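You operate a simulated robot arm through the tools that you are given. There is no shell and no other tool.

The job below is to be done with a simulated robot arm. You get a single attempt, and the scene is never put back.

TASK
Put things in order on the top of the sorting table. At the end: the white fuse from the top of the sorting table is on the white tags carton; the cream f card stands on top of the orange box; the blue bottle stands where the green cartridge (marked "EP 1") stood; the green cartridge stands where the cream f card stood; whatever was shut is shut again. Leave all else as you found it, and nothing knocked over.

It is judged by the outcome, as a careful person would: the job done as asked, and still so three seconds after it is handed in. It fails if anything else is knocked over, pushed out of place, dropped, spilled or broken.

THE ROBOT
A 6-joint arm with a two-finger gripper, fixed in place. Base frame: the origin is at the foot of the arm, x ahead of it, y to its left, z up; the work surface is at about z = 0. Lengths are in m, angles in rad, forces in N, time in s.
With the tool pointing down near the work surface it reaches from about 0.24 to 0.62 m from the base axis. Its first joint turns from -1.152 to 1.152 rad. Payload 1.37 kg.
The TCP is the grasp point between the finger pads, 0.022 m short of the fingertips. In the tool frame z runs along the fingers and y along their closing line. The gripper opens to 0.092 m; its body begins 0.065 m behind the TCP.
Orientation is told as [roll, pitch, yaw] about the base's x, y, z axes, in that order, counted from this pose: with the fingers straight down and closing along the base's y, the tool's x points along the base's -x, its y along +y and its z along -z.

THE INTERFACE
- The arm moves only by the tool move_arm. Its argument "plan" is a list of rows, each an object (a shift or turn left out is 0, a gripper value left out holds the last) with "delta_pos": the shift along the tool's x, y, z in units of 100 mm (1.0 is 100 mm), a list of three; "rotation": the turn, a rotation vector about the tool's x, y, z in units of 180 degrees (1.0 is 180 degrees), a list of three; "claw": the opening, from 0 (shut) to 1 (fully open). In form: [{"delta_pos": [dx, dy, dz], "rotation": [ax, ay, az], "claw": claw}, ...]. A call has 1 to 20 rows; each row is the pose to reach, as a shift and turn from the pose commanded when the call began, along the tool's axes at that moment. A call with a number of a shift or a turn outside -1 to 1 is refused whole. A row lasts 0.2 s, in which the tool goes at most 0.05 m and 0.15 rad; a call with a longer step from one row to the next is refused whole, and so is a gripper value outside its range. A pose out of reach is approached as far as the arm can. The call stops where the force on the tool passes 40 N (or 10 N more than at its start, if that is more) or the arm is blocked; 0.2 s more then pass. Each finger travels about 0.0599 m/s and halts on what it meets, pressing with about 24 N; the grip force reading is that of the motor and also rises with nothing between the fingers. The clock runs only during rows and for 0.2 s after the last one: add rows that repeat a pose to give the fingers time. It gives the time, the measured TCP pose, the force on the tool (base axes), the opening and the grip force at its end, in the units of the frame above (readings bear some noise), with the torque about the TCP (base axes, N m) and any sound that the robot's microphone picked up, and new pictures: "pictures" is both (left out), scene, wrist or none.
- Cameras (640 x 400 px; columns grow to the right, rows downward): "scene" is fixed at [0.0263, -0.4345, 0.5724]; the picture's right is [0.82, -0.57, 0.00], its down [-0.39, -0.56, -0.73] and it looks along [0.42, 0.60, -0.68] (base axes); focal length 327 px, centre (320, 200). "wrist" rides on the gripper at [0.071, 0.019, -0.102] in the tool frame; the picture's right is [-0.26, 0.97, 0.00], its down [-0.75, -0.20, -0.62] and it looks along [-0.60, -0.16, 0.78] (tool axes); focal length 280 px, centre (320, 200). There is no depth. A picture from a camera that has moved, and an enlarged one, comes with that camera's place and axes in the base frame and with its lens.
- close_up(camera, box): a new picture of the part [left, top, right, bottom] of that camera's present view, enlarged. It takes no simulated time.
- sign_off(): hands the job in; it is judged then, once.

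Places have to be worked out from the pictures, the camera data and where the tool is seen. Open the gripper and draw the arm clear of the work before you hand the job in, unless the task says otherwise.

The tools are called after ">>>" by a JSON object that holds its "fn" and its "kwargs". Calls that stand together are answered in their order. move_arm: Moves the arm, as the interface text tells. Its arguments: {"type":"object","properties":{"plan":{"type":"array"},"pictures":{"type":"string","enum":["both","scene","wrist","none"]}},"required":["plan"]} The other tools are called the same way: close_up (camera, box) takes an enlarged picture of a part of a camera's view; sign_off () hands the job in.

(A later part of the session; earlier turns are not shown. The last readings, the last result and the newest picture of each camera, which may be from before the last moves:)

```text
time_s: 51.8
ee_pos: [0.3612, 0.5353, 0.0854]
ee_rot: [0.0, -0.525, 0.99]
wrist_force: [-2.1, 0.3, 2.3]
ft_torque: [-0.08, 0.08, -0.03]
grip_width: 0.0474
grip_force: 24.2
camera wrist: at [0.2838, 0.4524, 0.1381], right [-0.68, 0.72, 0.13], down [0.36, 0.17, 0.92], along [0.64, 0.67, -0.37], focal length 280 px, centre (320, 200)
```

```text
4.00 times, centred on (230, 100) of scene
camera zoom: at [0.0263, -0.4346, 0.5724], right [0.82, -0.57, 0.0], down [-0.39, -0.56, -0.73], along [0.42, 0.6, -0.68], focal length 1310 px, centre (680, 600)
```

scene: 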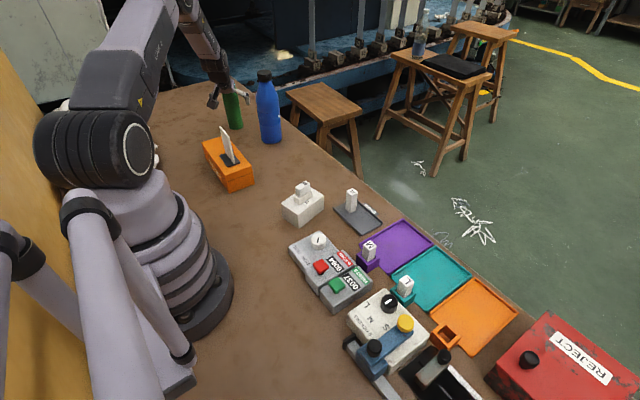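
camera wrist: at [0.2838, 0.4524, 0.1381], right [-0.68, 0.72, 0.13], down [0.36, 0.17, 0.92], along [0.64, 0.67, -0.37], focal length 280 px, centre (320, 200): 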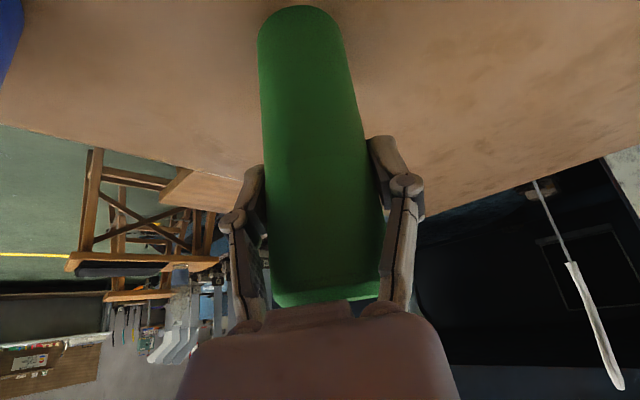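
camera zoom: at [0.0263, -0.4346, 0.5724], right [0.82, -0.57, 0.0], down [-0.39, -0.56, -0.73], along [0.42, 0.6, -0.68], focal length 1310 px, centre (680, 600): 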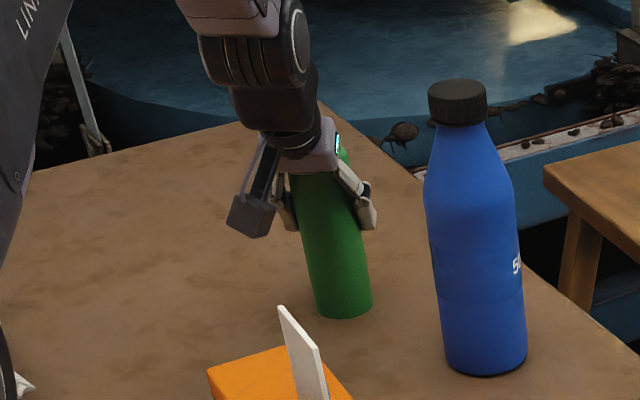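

Held firmly (47 mm). I lift slightly and check that it stays upright in the grip.

>>> {"fn": "move_arm", "kwargs": {"plan": [{"delta_pos": [-0.025, 0, -0.043], "claw": 0.0}, {"delta_pos": [-0.075, 0, -0.13]}, {"delta_pos": [-0.15, 0, -0.26]}, {"delta_pos": [-0.15, 0, -0.26]}], "pictures": "wrist"}}

>>> {"fn": "close_up", "kwargs": {"camera": "scene", "box": [170, 50, 290, 150]}}

```text
time_s: 52.8
ee_pos: [0.3612, 0.5352, 0.1159]
ee_rot: [-0.001, -0.522, 0.989]
wrist_force: [0.6, 0.2, -4.1]
ft_torque: [0.02, -0.01, -0.03]
grip_width: 0.0471
grip_force: 24.6
camera wrist: at [0.285, 0.4532, 0.168], right [-0.68, 0.72, 0.13], down [0.36, 0.17, 0.92], along [0.64, 0.67, -0.37], focal length 280 px, centre (320, 200)
```

wrist: 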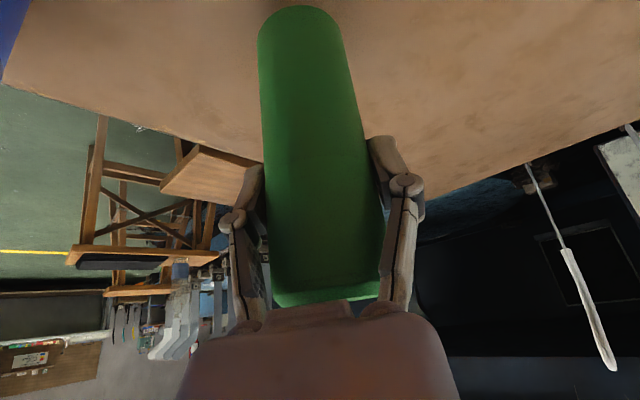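

```text
4.00 times, centred on (230, 100) of scene
camera zoom: at [0.0263, -0.4345, 0.5724], right [0.82, -0.57, 0.0], down [-0.39, -0.56, -0.73], along [0.42, 0.6, -0.68], focal length 1310 px, centre (680, 600)
```

zoom: 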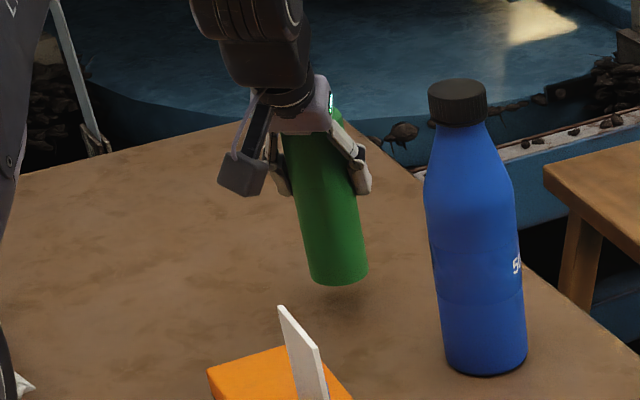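

It lifts cleanly, upright (about 0.4 kg). I continue up and draw inward, gaining height to pass over the bottle.

>>> {"fn": "move_arm", "kwargs": {"plan": [{"delta_pos": [-0.1, 0, -0.173], "claw": 0.0}, {"delta_pos": [-0.2, 0, -0.346]}, {"delta_pos": [-0.3, 0, -0.519]}, {"delta_pos": [-0.4, 0, -0.692]}, {"delta_pos": [-0.4, 0, -0.692]}], "pictures": "none"}}

>>> {"fn": "move_arm", "kwargs": {"plan": [{"delta_pos": [0.05, 0, -0.24], "claw": 0.0}, {"delta_pos": [0.1, 0, -0.48]}, {"delta_pos": [0.15, 0, -0.72]}, {"delta_pos": [0.2, 0, -0.96]}, {"delta_pos": [0.2, 0, -0.96]}], "pictures": "both"}}

```text
time_s: 54.0
ee_pos: [0.362, 0.5344, 0.1971]
ee_rot: [0.0, -0.524, 0.988]
wrist_force: [0.4, -0.7, -3.0]
ft_torque: [0.03, 0.01, 0.0]
grip_width: 0.0472
grip_force: 24.0
```

```text
time_s: 55.2
ee_pos: [0.3248, 0.4811, 0.2688]
ee_rot: [0.0, -0.523, 0.987]
wrist_force: [-0.1, 0.5, -3.5]
ft_torque: [-0.02, 0.0, 0.02]
grip_width: 0.0471
grip_force: 23.5
camera wrist: at [0.2485, 0.3978, 0.3204], right [-0.68, 0.72, 0.13], down [0.36, 0.17, 0.92], along [0.64, 0.67, -0.37], focal length 280 px, centre (320, 200)
```

scene: 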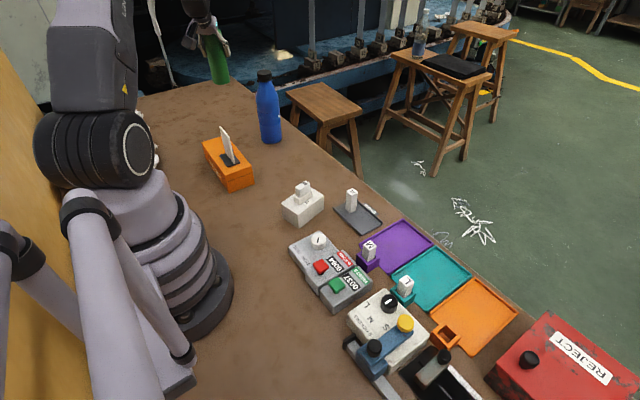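
wrist: 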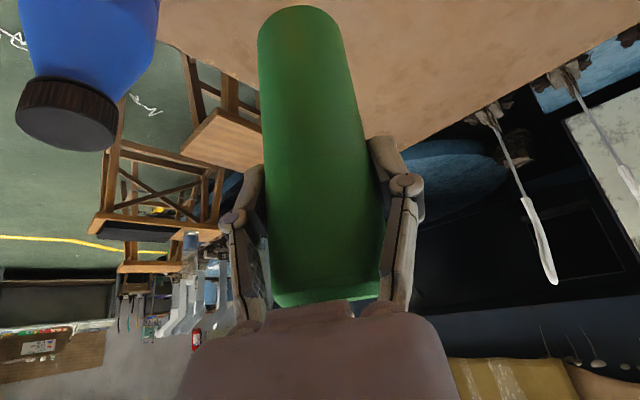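

I rise further so the cartridge's bottom clears the bottle, then move to the right on the inner side while turning the tool about the vertical.

>>> {"fn": "move_arm", "kwargs": {"plan": [{"delta_pos": [-0.1, 0, -0.173], "claw": 0.0}, {"delta_pos": [-0.2, 0, -0.346]}, {"delta_pos": [-0.326, 0, -0.5625]}, {"delta_pos": [-0.326, 0, -0.5625]}], "pictures": "none"}}

>>> {"fn": "move_arm", "kwargs": {"plan": [{"delta_pos": [0.187, -0.127, -0.108], "rotation": [0.016, 0, 0.0276], "claw": 0.0}, {"delta_pos": [0.374, -0.254, -0.216], "rotation": [0.0319, 0, 0.0551]}, {"delta_pos": [0.56, -0.381, -0.325], "rotation": [0.0479, 0, 0.0827]}, {"delta_pos": [0.747, -0.508, -0.433], "rotation": [0.0638, 0, 0.1102]}, {"delta_pos": [0.747, -0.508, -0.433], "rotation": [0.0638, 0, 0.1102]}], "pictures": "both"}}

```text
time_s: 56.2
ee_pos: [0.3224, 0.4806, 0.3375]
ee_rot: [-0.002, -0.525, 0.987]
wrist_force: [0.7, 0.0, -4.2]
ft_torque: [0.04, 0.04, 0.01]
grip_width: 0.0475
grip_force: 23.9
```

```text
time_s: 57.4
ee_pos: [0.3206, 0.3799, 0.3346]
ee_rot: [0.0, -0.524, 0.589]
wrist_force: [-0.8, -0.5, -3.6]
ft_torque: [0.01, 0.0, 0.0]
grip_width: 0.0469
grip_force: 23.5
camera wrist: at [0.2172, 0.3349, 0.3867], right [-0.35, 0.93, 0.13], down [0.4, 0.02, 0.92], along [0.85, 0.37, -0.37], focal length 280 px, centre (320, 200)
```

scene: 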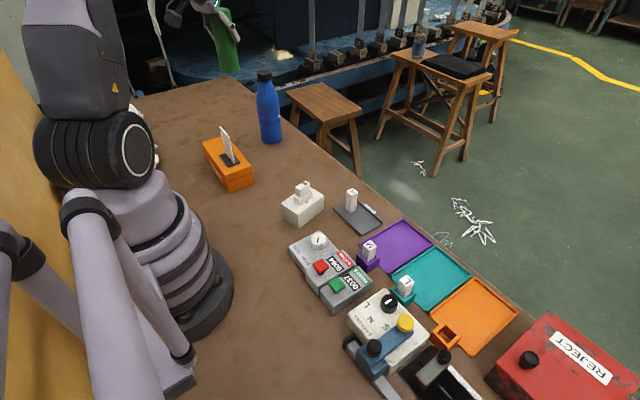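
wrist: 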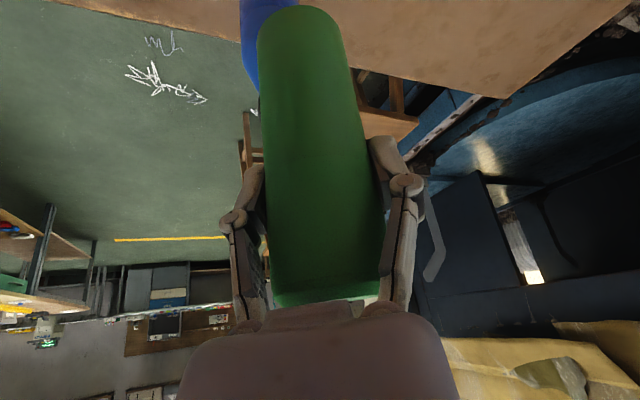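

On track and the cartridge is held well clear of everything. I continue to the card's former place.

>>> {"fn": "move_arm", "kwargs": {"plan": [{"delta_pos": [0.066, -0.25, -0.038], "rotation": [0.0155, 0, 0.0267], "claw": 0.0}, {"delta_pos": [0.132, -0.499, -0.077], "rotation": [0.031, 0, 0.0535]}, {"delta_pos": [0.198, -0.749, -0.115], "rotation": [0.0464, 0, 0.0802]}, {"delta_pos": [0.264, -0.998, -0.153], "rotation": [0.0619, 0, 0.1069]}, {"delta_pos": [0.264, -0.998, -0.153], "rotation": [0.0619, 0, 0.1069]}], "pictures": "scene"}}

```text
time_s: 58.6
ee_pos: [0.3493, 0.2802, 0.3343]
ee_rot: [-0.002, -0.524, 0.198]
wrist_force: [-0.4, 0.4, -3.8]
ft_torque: [0.02, -0.01, -0.01]
grip_width: 0.0472
grip_force: 24.0
```

scene: 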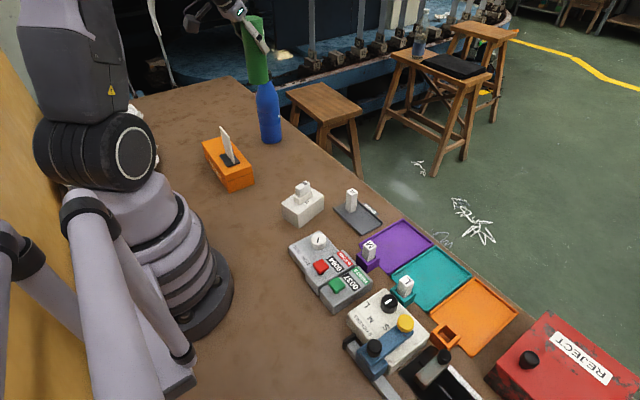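

Next I move over the card's former place and lower to a hover of about 0.1 m.

>>> {"fn": "move_arm", "kwargs": {"plan": [{"delta_pos": [0.044, -0.247, 0.148], "claw": 0.0}, {"delta_pos": [0.088, -0.495, 0.296]}, {"delta_pos": [0.131, -0.742, 0.444]}, {"delta_pos": [0.175, -0.989, 0.592]}, {"delta_pos": [0.175, -0.989, 0.592]}], "pictures": "none"}}

>>> {"fn": "move_arm", "kwargs": {"plan": [{"delta_pos": [0.032, -0.104, 0.193], "claw": 0.0}, {"delta_pos": [0.065, -0.208, 0.386]}, {"delta_pos": [0.097, -0.312, 0.579]}, {"delta_pos": [0.129, -0.416, 0.772]}, {"delta_pos": [0.129, -0.416, 0.772]}], "pictures": "both"}}

>>> {"fn": "close_up", "kwargs": {"camera": "scene", "box": [250, 70, 390, 200]}}

```text
time_s: 59.8
ee_pos: [0.3832, 0.1868, 0.2746]
ee_rot: [0.002, -0.525, 0.197]
wrist_force: [-0.2, -0.5, -3.7]
ft_torque: [0.02, 0.01, 0.02]
grip_width: 0.0471
grip_force: 24.1
```

```text
time_s: 61.0
ee_pos: [0.4192, 0.1507, 0.2012]
ee_rot: [0.001, -0.524, 0.202]
wrist_force: [0.1, 0.0, -3.5]
ft_torque: [0.02, -0.01, 0.02]
grip_width: 0.0476
grip_force: 23.8
camera wrist: at [0.307, 0.148, 0.2537], right [0.03, 0.99, 0.13], down [0.37, -0.13, 0.92], along [0.93, 0.02, -0.37], focal length 280 px, centre (320, 200)
```

scene: 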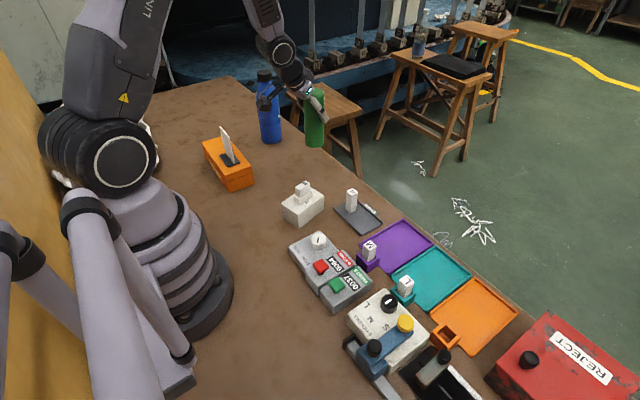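
wrist: 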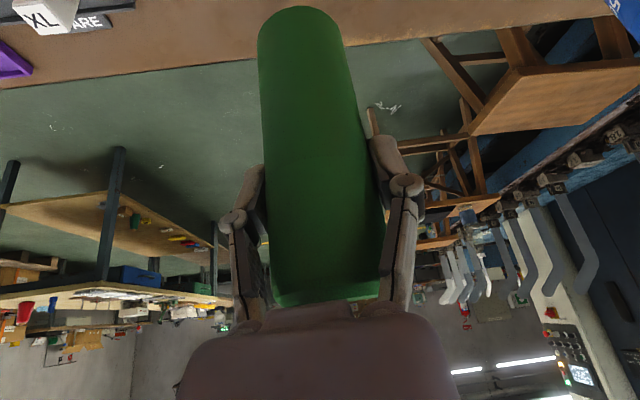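

```text
3.08 times, centred on (320, 135) of scene
camera zoom: at [0.0263, -0.4345, 0.5724], right [0.82, -0.57, 0.0], down [-0.39, -0.56, -0.73], along [0.42, 0.6, -0.68], focal length 1008 px, centre (320, 400)
```

zoom: 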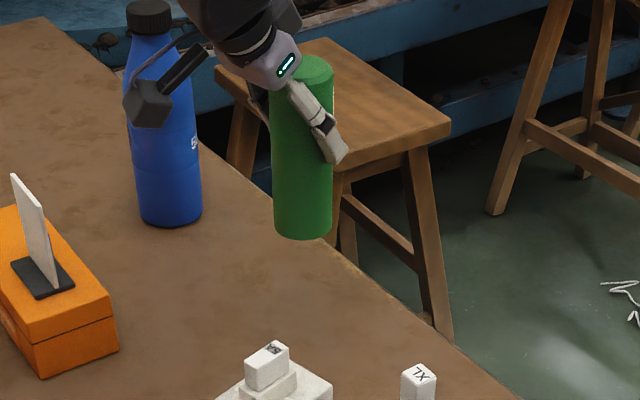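

Upright and about on target. I lower vertically by 0.1 m (keeping the tilt), then check.

>>> {"fn": "move_arm", "kwargs": {"plan": [{"delta_pos": [0.1, 0, 0.173], "claw": 0.0}, {"delta_pos": [0.2, 0, 0.346]}, {"delta_pos": [0.3, 0, 0.519]}, {"delta_pos": [0.4, 0, 0.692]}, {"delta_pos": [0.5, 0, 0.865]}, {"delta_pos": [0.5, 0, 0.865]}], "pictures": "both"}}

>>> {"fn": "close_up", "kwargs": {"camera": "scene", "box": [260, 100, 380, 200]}}

```text
time_s: 62.4
ee_pos: [0.4352, 0.147, 0.1096]
ee_rot: [-0.026, -0.517, 0.218]
wrist_force: [-0.4, 0.4, -3.9]
ft_torque: [0.03, 0.05, -0.01]
grip_width: 0.0473
grip_force: 24.1
out of reach, approached as far as the arm can: row 3, 4, 5, 6
camera wrist: at [0.3214, 0.1445, 0.1622], right [0.03, 0.99, 0.11], down [0.38, -0.11, 0.92], along [0.93, 0.02, -0.38], focal length 280 px, centre (320, 200)
```

scene: 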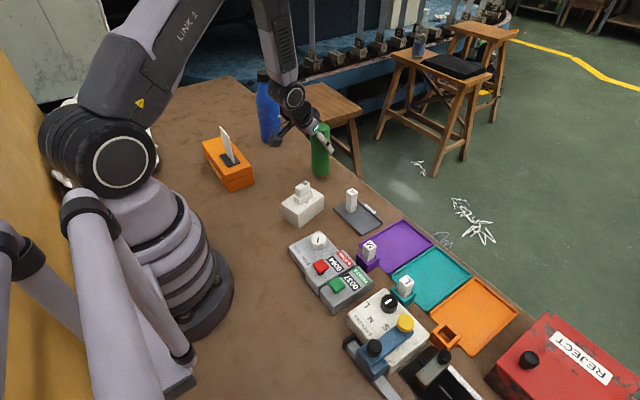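
wrist: 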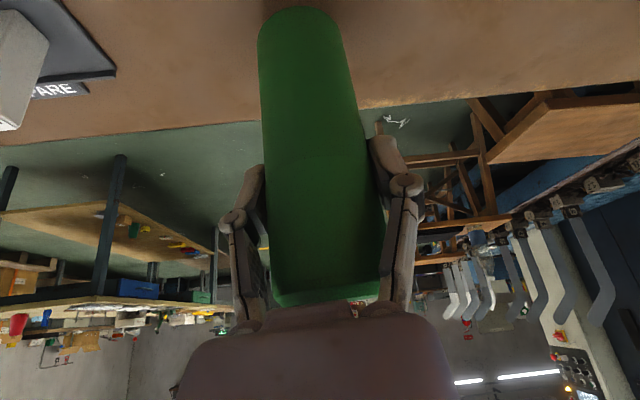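

```text
4.00 times, centred on (320, 150) of scene
camera zoom: at [0.0263, -0.4345, 0.5724], right [0.82, -0.57, 0.0], down [-0.39, -0.56, -0.73], along [0.42, 0.6, -0.68], focal length 1310 px, centre (320, 400)
```

zoom: 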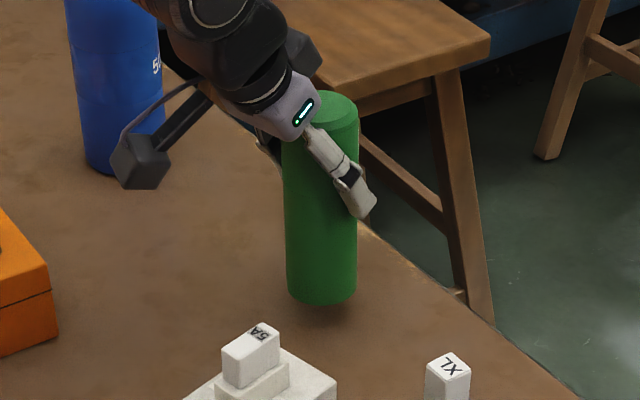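

The arm can't hold this outward tilt so close in: it stopped short at z≈0.11 with slight drift (roll -0.026). The cartridge is still held safely. I'll rise, straighten the tool, and set the cartridge down upright at a free spot farther out (about (0.465, 0.25)) to re-grip it with a vertical tool.

>>> {"fn": "move_arm", "kwargs": {"plan": [{"delta_pos": [-0.12, -0.005, -0.22], "claw": 0.0}, {"delta_pos": [-0.247, -0.011, -0.435]}, {"delta_pos": [-0.45, 0.3, -0.475], "rotation": [-0.0174, -0.0008, -0.0253]}, {"delta_pos": [-0.67, 0.61, -0.515], "rotation": [-0.0348, -0.0017, -0.0505]}, {"delta_pos": [-0.894, 0.927, -0.557], "rotation": [-0.0522, -0.0025, -0.0758]}, {"delta_pos": [-0.894, 0.927, -0.557], "rotation": [-0.0522, -0.0025, -0.0758]}], "pictures": "both"}}

```text
time_s: 63.8
ee_pos: [0.459, 0.2547, 0.2008]
ee_rot: [0.022, -0.532, 0.478]
wrist_force: [0.1, 0.0, -3.5]
ft_torque: [-0.01, 0.0, -0.02]
grip_width: 0.0473
grip_force: 24.3
out of reach, approached as far as the arm can: row 4, 5, 6
camera wrist: at [0.3518, 0.218, 0.2543], right [-0.25, 0.96, 0.15], down [0.4, -0.04, 0.92], along [0.88, 0.29, -0.37], focal length 280 px, centre (320, 200)
```

scene: 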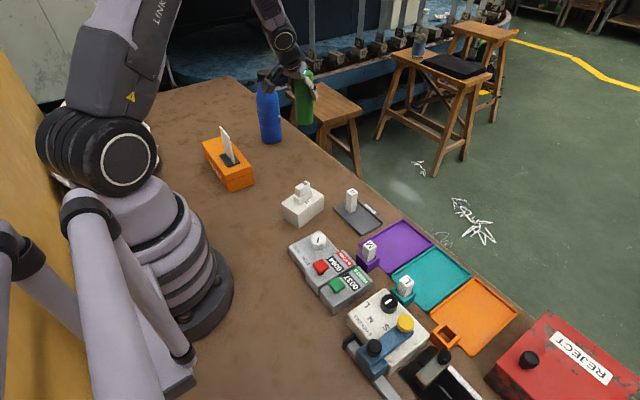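
wrist: 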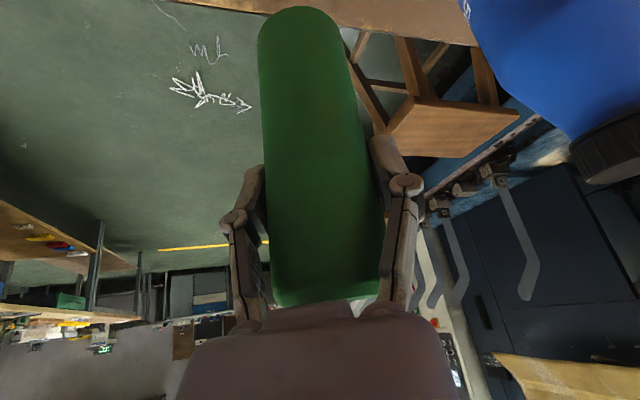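

This pose is near a wrist singularity (the forearm lines up with the tilted tool), which is why the arm stalls. I rise 0.1 m and straighten the small roll/pitch errors; then I'll swing the tilt direction sideways, which avoids that alignment.

>>> {"fn": "move_arm", "kwargs": {"plan": [{"delta_pos": [-0.15, 0.006, -0.26], "claw": 0.0}, {"delta_pos": [-0.33, 0.012, -0.56]}, {"delta_pos": [-0.507, 0.019, -0.862]}, {"delta_pos": [-0.507, 0.019, -0.862], "rotation": [0.007, 0.0022, 0]}, {"delta_pos": [-0.507, 0.019, -0.862], "rotation": [0.007, 0.0022, 0]}], "pictures": "none"}}

```text
time_s: 65.0
ee_pos: [0.4392, 0.2744, 0.2682]
ee_rot: [0.107, -0.56, 0.421]
wrist_force: [-0.1, 0.7, -3.1]
ft_torque: [0.01, 0.03, 0.01]
grip_width: 0.0473
grip_force: 23.9
out of reach, approached as far as the arm can: row 2, 3, 4, 5
```

The wrist is still near that alignment (now roll 0.107, pitch -0.56), with the cartridge firmly held high above the table. I reduce the tilt by rotating back about the closing axis, which takes the wrist out of the singular pose.

>>> {"fn": "move_arm", "kwargs": {"plan": [{"delta_pos": [0, 0, 0], "rotation": [0, 0.036, 0], "claw": 0.0}, {"delta_pos": [0, 0, 0], "rotation": [0, 0.072, 0]}, {"delta_pos": [0, 0, 0], "rotation": [0, 0.108, 0]}, {"delta_pos": [0, 0, 0], "rotation": [0, 0.143, 0]}, {"delta_pos": [0, 0, 0], "rotation": [0, 0.143, 0]}], "pictures": "both"}}

```text
time_s: 66.2
ee_pos: [0.4148, 0.2812, 0.2466]
ee_rot: [0.191, -0.131, 0.44]
wrist_force: [-0.8, -0.2, -3.6]
ft_torque: [0.0, -0.02, -0.01]
grip_width: 0.0475
grip_force: 24.3
out of reach, approached as far as the arm can: row 1, 2, 3, 4, 5
camera wrist: at [0.3403, 0.2461, 0.3394], right [-0.19, 0.96, 0.22], down [0.74, 0.0, 0.67], along [0.64, 0.29, -0.71], focal length 280 px, centre (320, 200)
```

scene: 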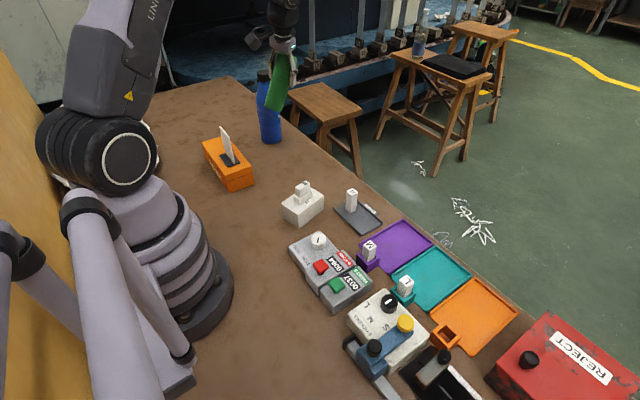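
wrist: 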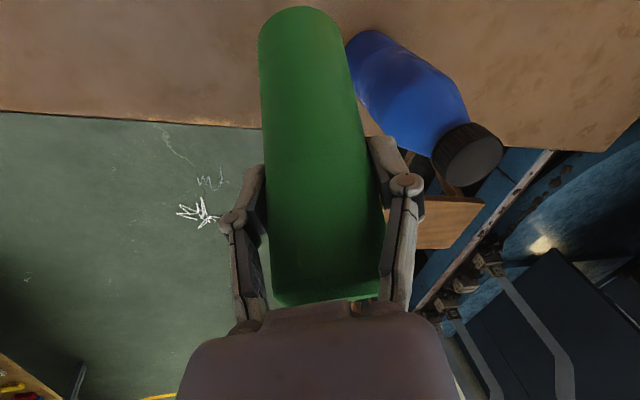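

The stuck state fits a forearm-roll joint at its limit (the wrist flipped while passing the singular pose). The way back is to tilt outward again with the tilt direction swung to the right of radial, so that joint unwinds. The cartridge is held at z≈0.25, clear of everything; I do that now.

>>> {"fn": "move_arm", "kwargs": {"plan": [{"delta_pos": [0.06, -0.07, -0.045], "rotation": [0.0163, -0.0262, 0.0146], "claw": 0.0}, {"delta_pos": [0.12, -0.15, -0.09], "rotation": [0.0327, -0.0524, 0.0292]}, {"delta_pos": [0.19, -0.22, -0.135], "rotation": [0.049, -0.0786, 0.0438]}, {"delta_pos": [0.25, -0.3, -0.18], "rotation": [0.0654, -0.1048, 0.0584]}, {"delta_pos": [0.31, -0.37, -0.23], "rotation": [0.0817, -0.131, 0.073]}, {"delta_pos": [0.373, -0.447, -0.273], "rotation": [0.0981, -0.1572, 0.0876]}, {"delta_pos": [0.373, -0.447, -0.273], "rotation": [0.0981, -0.1572, 0.0876]}], "pictures": "both"}}

```text
time_s: 67.8
ee_pos: [0.3985, 0.2204, 0.2586]
ee_rot: [-0.003, -0.601, 0.102]
wrist_force: [0.3, -0.5, -3.3]
ft_torque: [-0.01, 0.0, 0.02]
grip_width: 0.0477
grip_force: 24.0
out of reach, approached as far as the arm can: row 1, 2, 3, 4, 5
camera wrist: at [0.2825, 0.2284, 0.3029], right [0.12, 0.98, 0.15], down [0.29, -0.17, 0.94], along [0.95, -0.07, -0.3], focal length 280 px, centre (320, 200)
```

scene: 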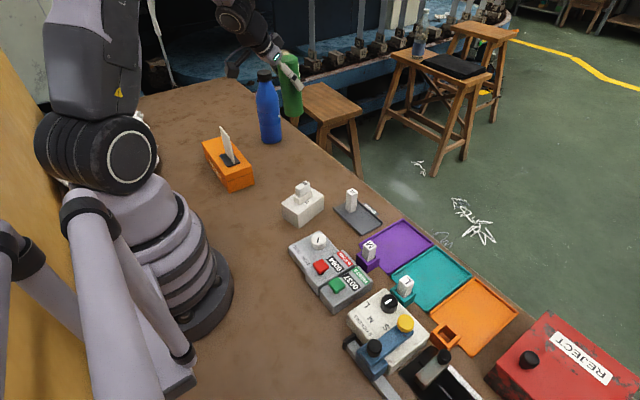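
wrist: 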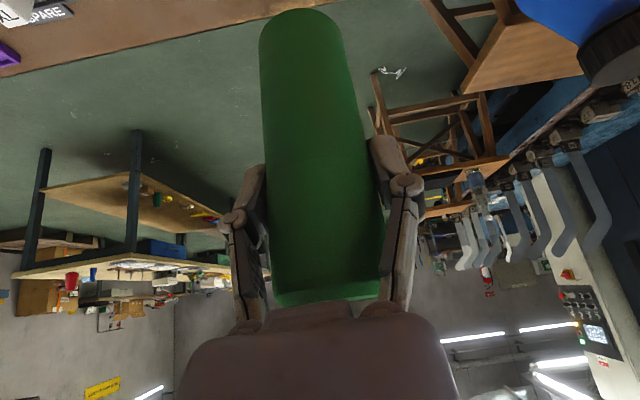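

That worked: the pose was reached exactly (roll 0, pitch -0.60, yaw 0.10), confirming the diagnosis. I now swing the tilt direction further to the right about the vertical, to yaw ≈ -1.0.

>>> {"fn": "move_arm", "kwargs": {"plan": [{"delta_pos": [0, 0, 0], "rotation": [0.0216, 0, 0.0315], "claw": 0.0}, {"delta_pos": [0, 0, 0], "rotation": [0.0431, 0, 0.063]}, {"delta_pos": [0, 0, 0], "rotation": [0.0647, 0, 0.0946]}, {"delta_pos": [0, 0, 0], "rotation": [0.0862, 0, 0.1261]}, {"delta_pos": [0, 0, 0], "rotation": [0.1078, 0, 0.1576]}, {"delta_pos": [0, 0, 0], "rotation": [0.1078, 0, 0.1576]}], "pictures": "none"}}

>>> {"fn": "move_arm", "kwargs": {"plan": [{"delta_pos": [0, 0, 0], "rotation": [0.0216, 0, 0.0315], "claw": 0.0}, {"delta_pos": [0, 0, 0], "rotation": [0.0431, 0, 0.063]}, {"delta_pos": [0, 0, 0], "rotation": [0.0647, 0, 0.0946]}, {"delta_pos": [0, 0, 0], "rotation": [0.0862, 0, 0.1261]}, {"delta_pos": [0, 0, 0], "rotation": [0.0862, 0, 0.1261]}], "pictures": "both"}}

```text
time_s: 69.2
ee_pos: [0.3994, 0.2209, 0.2592]
ee_rot: [0.0, -0.6, -0.502]
wrist_force: [-0.6, -0.2, -3.2]
ft_torque: [0.01, 0.01, 0.0]
grip_width: 0.0476
grip_force: 23.8
```

```text
time_s: 70.4
ee_pos: [0.4005, 0.2202, 0.2584]
ee_rot: [0.001, -0.6, -0.981]
wrist_force: [-0.6, 0.1, -4.7]
ft_torque: [0.02, 0.02, -0.05]
grip_width: 0.0476
grip_force: 23.6
camera wrist: at [0.3531, 0.3284, 0.3026], right [0.92, 0.36, 0.15], down [-0.02, -0.34, 0.94], along [0.39, -0.87, -0.3], focal length 280 px, centre (320, 200)
```

scene: 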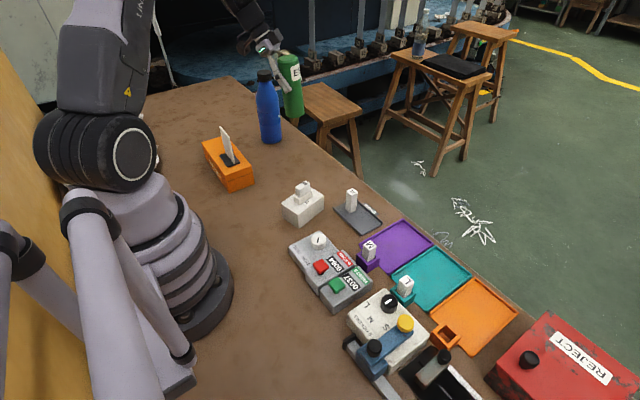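
wrist: 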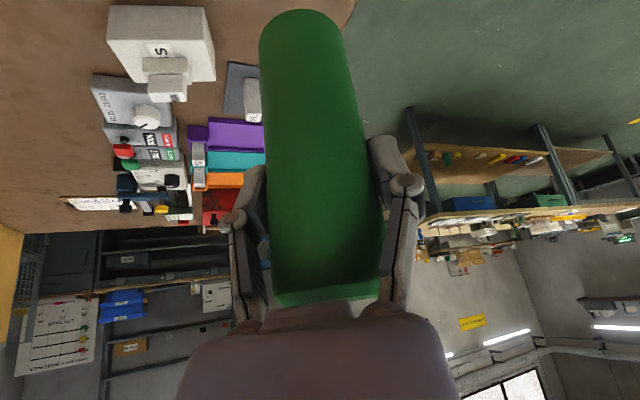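

The cartridge is under full control again at yaw -0.98. I set the tilt back to exactly 0.525 rad (cartridge upright) and move over the card's former place at z≈0.2.

>>> {"fn": "move_arm", "kwargs": {"plan": [{"delta_pos": [-0.055, -0.056, 0.219], "rotation": [0, 0.006, 0], "claw": 0.0}, {"delta_pos": [-0.109, -0.112, 0.438], "rotation": [0, 0.012, 0]}, {"delta_pos": [-0.164, -0.168, 0.657], "rotation": [0, 0.018, 0]}, {"delta_pos": [-0.218, -0.224, 0.876], "rotation": [0, 0.0239, 0]}, {"delta_pos": [-0.218, -0.224, 0.876], "rotation": [0, 0.0239, 0]}], "pictures": "both"}}

>>> {"fn": "close_up", "kwargs": {"camera": "scene", "box": [260, 70, 380, 190]}}

```text
time_s: 71.6
ee_pos: [0.4203, 0.1507, 0.1985]
ee_rot: [0.001, -0.524, -0.979]
wrist_force: [0.2, -0.4, -3.8]
ft_torque: [0.02, 0.01, -0.02]
grip_width: 0.0476
grip_force: 23.3
camera wrist: at [0.3741, 0.2552, 0.2511], right [0.93, 0.35, 0.13], down [0.02, -0.4, 0.92], along [0.37, -0.85, -0.37], focal length 280 px, centre (320, 200)
```

scene: 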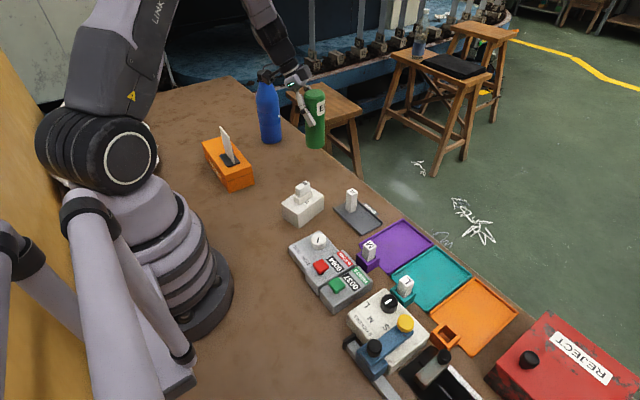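
wrist: 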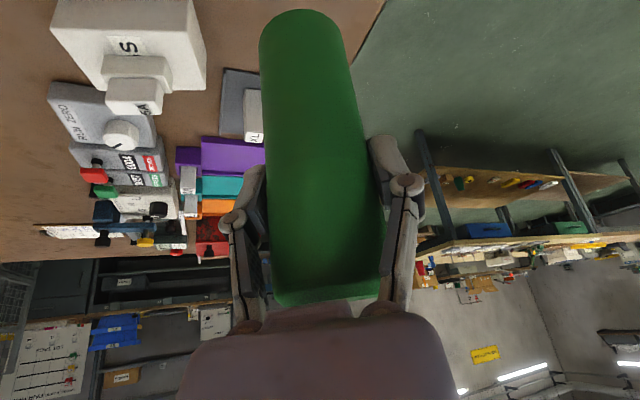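

```text
3.33 times, centred on (320, 130) of scene
camera zoom: at [0.0263, -0.4345, 0.5724], right [0.82, -0.57, 0.0], down [-0.39, -0.56, -0.73], along [0.42, 0.6, -0.68], focal length 1091 px, centre (320, 433)
```

zoom: 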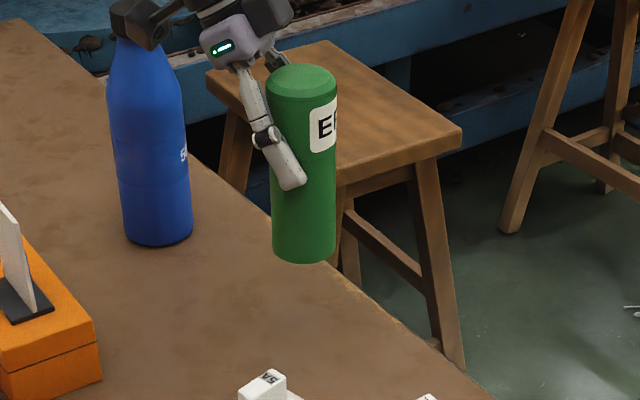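

Upright, on target, and the "E…" label can be seen now. I lower vertically toward the table.

>>> {"fn": "move_arm", "kwargs": {"plan": [{"delta_pos": [0.125, 0, 0.216], "claw": 0.0}, {"delta_pos": [0.25, 0, 0.432]}, {"delta_pos": [0.375, 0, 0.649]}, {"delta_pos": [0.5, 0, 0.865]}, {"delta_pos": [0.5, 0, 0.865]}], "pictures": "both"}}

>>> {"fn": "close_up", "kwargs": {"camera": "scene", "box": [260, 90, 380, 190]}}

```text
time_s: 72.8
ee_pos: [0.4201, 0.1515, 0.0985]
ee_rot: [0.001, -0.526, -0.978]
wrist_force: [0.3, 0.3, -3.4]
ft_torque: [0.02, 0.0, 0.01]
grip_width: 0.0477
grip_force: 23.8
camera wrist: at [0.3746, 0.2566, 0.1504], right [0.93, 0.35, 0.13], down [0.02, -0.4, 0.92], along [0.37, -0.85, -0.37], focal length 280 px, centre (320, 200)
```

scene: 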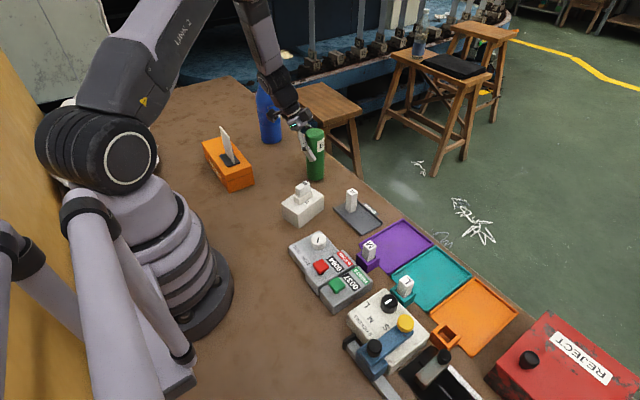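
wrist: 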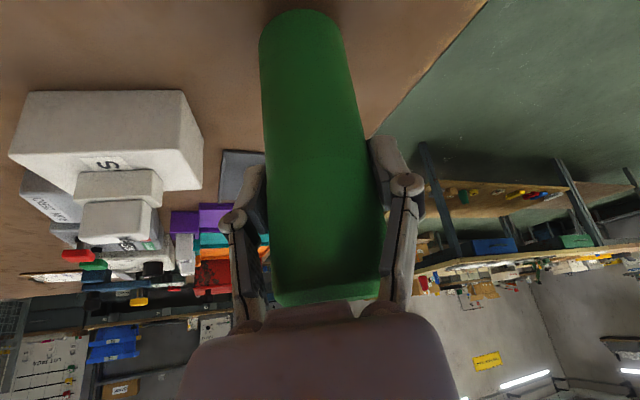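

```text
4.00 times, centred on (320, 140) of scene
camera zoom: at [0.0263, -0.4345, 0.5724], right [0.82, -0.57, 0.0], down [-0.39, -0.56, -0.73], along [0.42, 0.6, -0.68], focal length 1310 px, centre (320, 440)
```

zoom: 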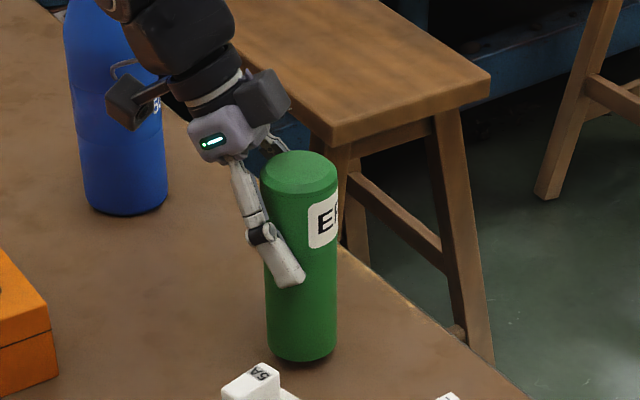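

Almost down and the foot of the cartridge is within a few millimetres of the card's place. I lower the last centimetre in small steps, watching the force.

>>> {"fn": "move_arm", "kwargs": {"plan": [{"delta_pos": [0.04, 0.009, 0.04], "claw": 0.0}, {"delta_pos": [0.077, 0.017, 0.083]}, {"delta_pos": [0.077, 0.017, 0.083]}], "pictures": "none"}}

>>> {"fn": "move_arm", "kwargs": {"plan": [{"delta_pos": [0.005, 0, 0.0087], "claw": 0.0}, {"delta_pos": [0.01, 0, 0.0173]}, {"delta_pos": [0.01, 0, 0.0173]}], "pictures": "none"}}

```text
time_s: 73.6
ee_pos: [0.419, 0.1553, 0.087]
ee_rot: [0.001, -0.526, -0.979]
wrist_force: [0.1, 0.5, -4.0]
ft_torque: [0.01, 0.01, 0.02]
grip_width: 0.0475
grip_force: 24.7
```

```text
time_s: 74.4
ee_pos: [0.4208, 0.1544, 0.0866]
ee_rot: [0.002, -0.527, -0.981]
wrist_force: [-4.4, -1.5, 13.6]
ft_torque: [0.18, 0.43, 0.13]
grip_width: 0.0478
grip_force: 23.5
```

Contact (about 17 N). I ease up half a millimetre, open the fingers, and check that it stands.

>>> {"fn": "move_arm", "kwargs": {"plan": [{"delta_pos": [-0.003, 0, -0.005], "claw": 0.0}, {"delta_pos": [-0.003, 0, -0.005], "claw": 0.6}, {"delta_pos": [-0.003, 0, -0.005], "claw": 0.7}, {"delta_pos": [-0.003, 0, -0.005], "claw": 0.85}, {"delta_pos": [-0.003, 0, -0.005], "claw": 0.85}], "pictures": "wrist"}}

>>> {"fn": "close_up", "kwargs": {"camera": "scene", "box": [260, 90, 380, 190]}}

```text
time_s: 75.6
ee_pos: [0.421, 0.1544, 0.0867]
ee_rot: [0.002, -0.525, -0.98]
wrist_force: [-0.3, -0.3, 1.1]
ft_torque: [0.01, 0.0, 0.02]
grip_width: 0.0779
grip_force: 0.1
camera wrist: at [0.3747, 0.2595, 0.1385], right [0.93, 0.35, 0.13], down [0.02, -0.4, 0.92], along [0.37, -0.85, -0.37], focal length 280 px, centre (320, 200)
```

wrist: 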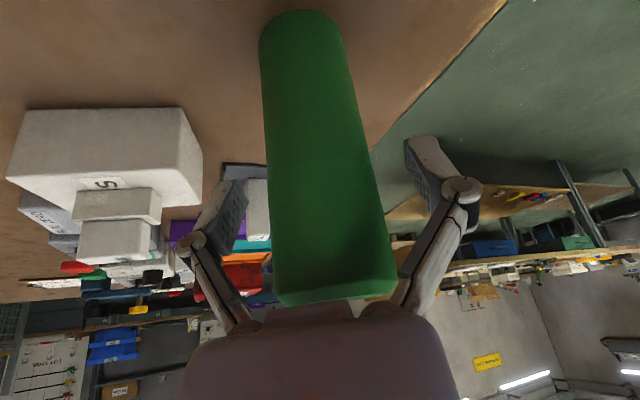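

```text
4.00 times, centred on (320, 140) of scene
camera zoom: at [0.0263, -0.4345, 0.5724], right [0.82, -0.57, 0.0], down [-0.39, -0.56, -0.73], along [0.42, 0.6, -0.68], focal length 1310 px, centre (320, 440)
```

zoom: 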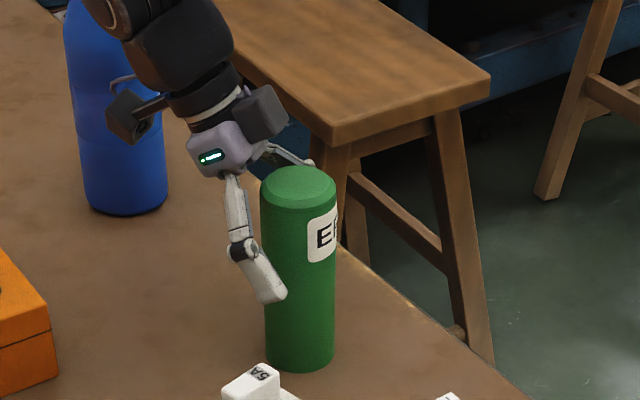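

The cartridge stands by itself where the card was. I back out along the finger direction.

>>> {"fn": "move_arm", "kwargs": {"plan": [{"delta_pos": [0, 0, -0.1], "claw": 0.85}, {"delta_pos": [0, 0, -0.3]}, {"delta_pos": [0, 0, -0.6]}, {"delta_pos": [0, 0, -0.9]}, {"delta_pos": [0, 0, -1.0]}, {"delta_pos": [0, 0, -1.0]}], "pictures": "both"}}

>>> {"fn": "close_up", "kwargs": {"camera": "scene", "box": [260, 90, 380, 190]}}

```text
time_s: 77.0
ee_pos: [0.3923, 0.1955, 0.1727]
ee_rot: [0.002, -0.525, -0.978]
wrist_force: [0.2, 0.0, 0.0]
ft_torque: [-0.01, 0.01, 0.01]
grip_width: 0.0784
grip_force: 0.0
camera wrist: at [0.3466, 0.3009, 0.225], right [0.93, 0.35, 0.13], down [0.02, -0.4, 0.92], along [0.37, -0.85, -0.37], focal length 280 px, centre (320, 200)
```

scene: 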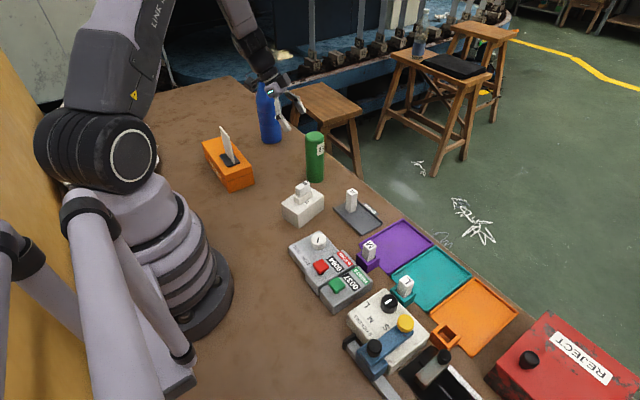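
wrist: 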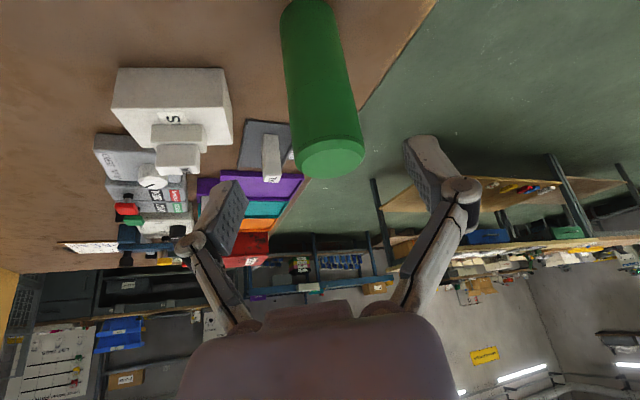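

```text
4.00 times, centred on (320, 140) of scene
camera zoom: at [0.0263, -0.4345, 0.5724], right [0.82, -0.57, 0.0], down [-0.39, -0.56, -0.73], along [0.42, 0.6, -0.68], focal length 1310 px, centre (320, 440)
```

zoom: 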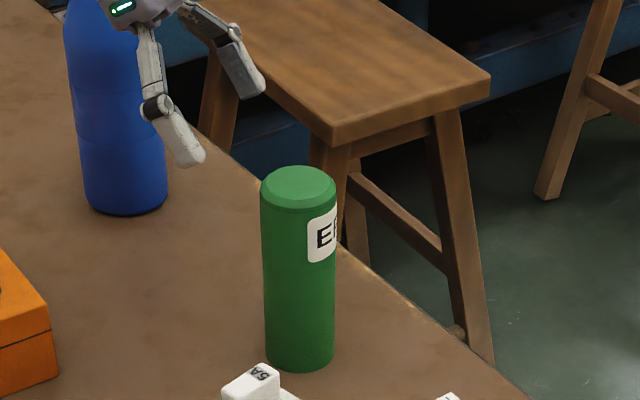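

The cartridge stands at the card's former place (within ~3 mm by the scene view). Now I rise and bring the tool back to vertical before going to the bottle.

>>> {"fn": "move_arm", "kwargs": {"plan": [{"delta_pos": [-0.125, 0, -0.216], "claw": 0.85}, {"delta_pos": [-0.25, 0, -0.432]}, {"delta_pos": [-0.375, 0, -0.649]}, {"delta_pos": [-0.501, 0, -0.865]}, {"delta_pos": [-0.501, 0, -0.865]}], "pictures": "none"}}

>>> {"fn": "move_arm", "kwargs": {"plan": [{"delta_pos": [0, 0, 0], "rotation": [0, 0.042, 0], "claw": 0.85}, {"delta_pos": [0, 0, 0], "rotation": [0, 0.084, 0]}, {"delta_pos": [0, 0, 0], "rotation": [0, 0.126, 0]}, {"delta_pos": [0, 0, 0], "rotation": [0, 0.167, 0]}, {"delta_pos": [0, 0, 0], "rotation": [0, 0.167, 0]}], "pictures": "none"}}

```text
time_s: 78.2
ee_pos: [0.3911, 0.1976, 0.2723]
ee_rot: [0.002, -0.526, -0.979]
wrist_force: [1.0, 0.6, -0.7]
ft_torque: [-0.01, -0.01, 0.02]
grip_width: 0.0784
grip_force: 0.2
```

```text
time_s: 79.4
ee_pos: [0.3909, 0.1974, 0.272]
ee_rot: [0.001, 0.001, -0.978]
wrist_force: [0.1, -0.3, -0.2]
ft_torque: [0.01, 0.02, 0.05]
grip_width: 0.0784
grip_force: 0.1
```

The tool is vertical again with no trouble. I rotate it to face the bottle radially (yaw ≈ 0.76) and rise a bit.

>>> {"fn": "move_arm", "kwargs": {"plan": [{"delta_pos": [0, 0, -0.1], "rotation": [0, 0, -0.046], "claw": 0.85}, {"delta_pos": [0, 0, -0.2], "rotation": [0, 0, -0.092]}, {"delta_pos": [0, 0, -0.3], "rotation": [0, 0, -0.138]}, {"delta_pos": [0, 0, -0.4], "rotation": [0, 0, -0.184]}, {"delta_pos": [0, 0, -0.5], "rotation": [0, 0, -0.23]}, {"delta_pos": [0, 0, -0.5], "rotation": [0, 0, -0.276]}, {"delta_pos": [0, 0, -0.5], "rotation": [0, 0, -0.322]}, {"delta_pos": [0, 0, -0.5], "rotation": [0, 0, -0.368]}, {"delta_pos": [0, 0, -0.5], "rotation": [0, 0, -0.414]}, {"delta_pos": [0, 0, -0.5], "rotation": [0, 0, -0.46]}, {"delta_pos": [0, 0, -0.5], "rotation": [0, 0, -0.506]}, {"delta_pos": [0, 0, -0.5], "rotation": [0, 0, -0.553]}, {"delta_pos": [0, 0, -0.5], "rotation": [0, 0, -0.553]}], "pictures": "both"}}

>>> {"fn": "close_up", "kwargs": {"camera": "wrist", "box": [220, 40, 420, 240]}}

```text
time_s: 82.2
ee_pos: [0.3917, 0.1962, 0.3221]
ee_rot: [-0.001, -0.002, 0.76]
wrist_force: [-0.1, 0.2, 0.1]
ft_torque: [0.02, 0.01, 0.0]
grip_width: 0.0784
grip_force: 0.1
camera wrist: at [0.3283, 0.1622, 0.4237], right [-0.48, 0.88, 0.0], down [0.69, 0.37, 0.63], along [0.55, 0.3, -0.78], focal length 280 px, centre (320, 200)
```

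scene: 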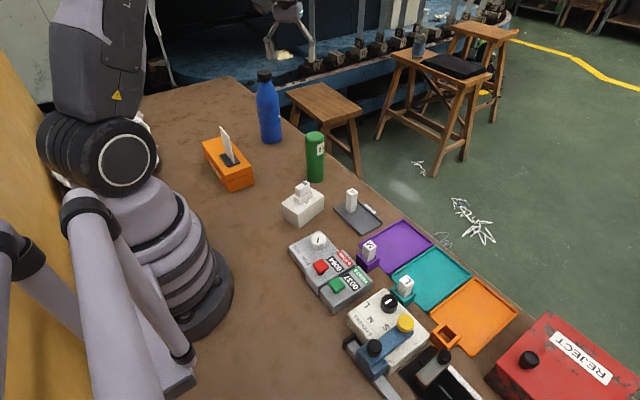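
wrist: 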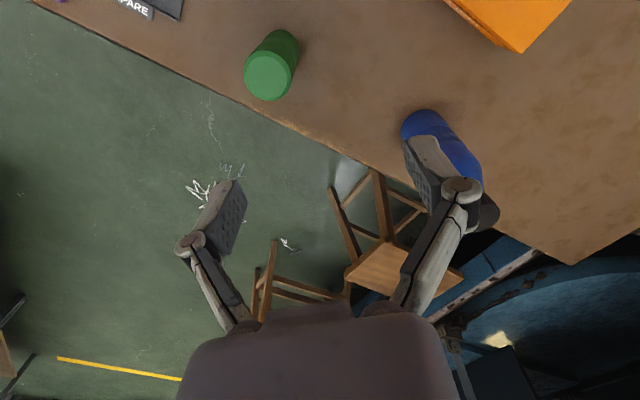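

```text
2.00 times, centred on (320, 140) of wrist
camera zoom: at [0.3283, 0.1622, 0.4237], right [-0.48, 0.88, 0.0], down [0.69, 0.37, 0.63], along [0.55, 0.3, -0.78], focal length 561 px, centre (320, 320)
```

zoom: 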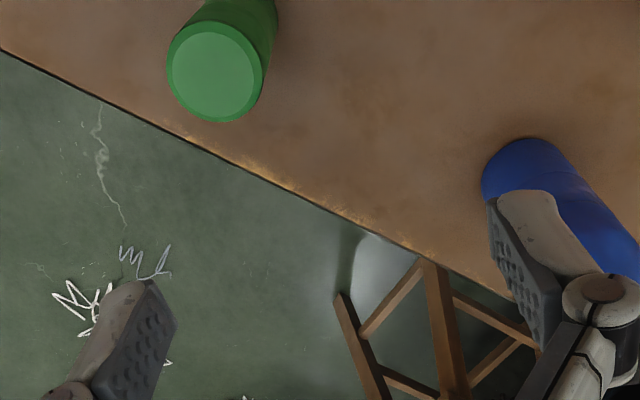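

I move over the bottle at a safe height (fingertips about 9 cm above its cap).

>>> {"fn": "move_arm", "kwargs": {"plan": [{"delta_pos": [-0.25, 0.21, 0], "claw": 0.85}, {"delta_pos": [-0.5, 0.42, 0]}, {"delta_pos": [-0.75, 0.63, 0]}], "pictures": "none"}}

>>> {"fn": "move_arm", "kwargs": {"plan": [{"delta_pos": [-0.25, 0.21, 0], "claw": 0.85}, {"delta_pos": [-0.5, 0.42, 0]}, {"delta_pos": [-0.75, 0.63, 0]}, {"delta_pos": [-0.75, 0.63, 0]}], "pictures": "both"}}

>>> {"fn": "close_up", "kwargs": {"camera": "wrist", "box": [200, 0, 440, 200]}}

>>> {"fn": "close_up", "kwargs": {"camera": "scene", "box": [220, 40, 330, 160]}}

```text
time_s: 83.0
ee_pos: [0.4027, 0.2941, 0.3239]
ee_rot: [-0.002, -0.003, 0.757]
wrist_force: [0.8, -0.2, 0.0]
ft_torque: [-0.02, 0.04, -0.02]
grip_width: 0.0783
grip_force: 0.0
```

```text
time_s: 84.0
ee_pos: [0.4138, 0.3919, 0.3262]
ee_rot: [-0.003, 0.001, 0.758]
wrist_force: [-0.7, 0.4, -0.1]
ft_torque: [0.0, 0.0, -0.02]
grip_width: 0.0781
grip_force: 0.1
camera wrist: at [0.3509, 0.3583, 0.4266], right [-0.47, 0.88, 0.0], down [0.69, 0.37, 0.63], along [0.55, 0.3, -0.78], focal length 280 px, centre (320, 200)
```

scene: 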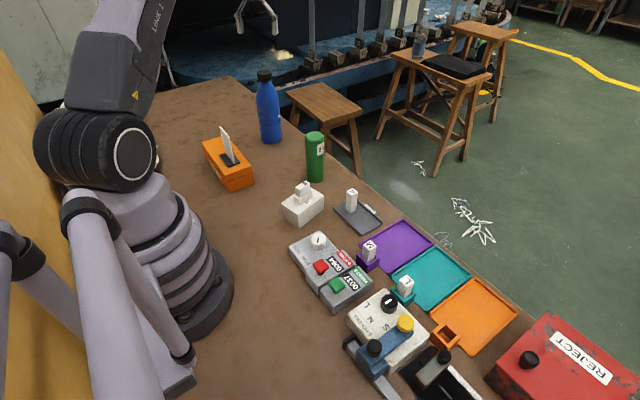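
wrist: 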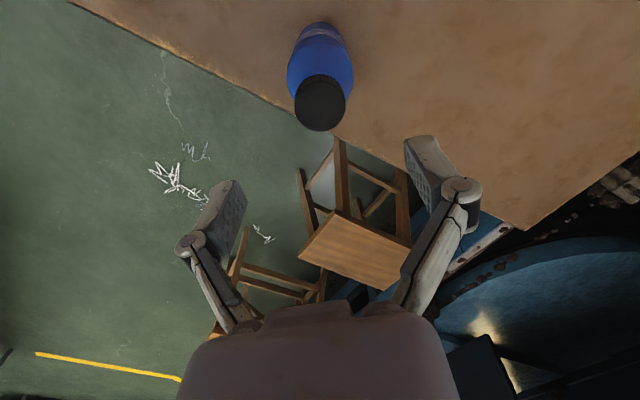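

```text
2.00 times, centred on (320, 100) of wrist
camera zoom: at [0.3509, 0.3583, 0.4266], right [-0.47, 0.88, 0.0], down [0.69, 0.37, 0.63], along [0.55, 0.3, -0.78], focal length 561 px, centre (320, 400)
```

zoom: 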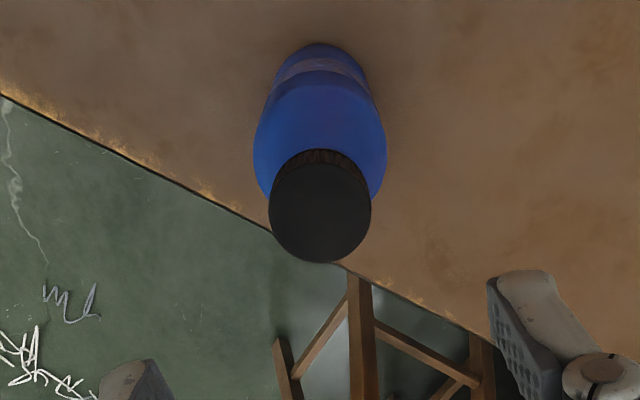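

```text
3.33 times, centred on (275, 100) of scene
camera zoom: at [0.0263, -0.4345, 0.5724], right [0.82, -0.57, 0.0], down [-0.39, -0.56, -0.73], along [0.42, 0.6, -0.68], focal length 1091 px, centre (470, 533)
```

zoom: 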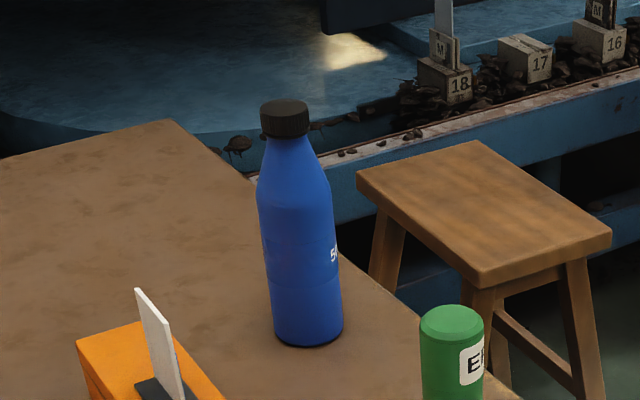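

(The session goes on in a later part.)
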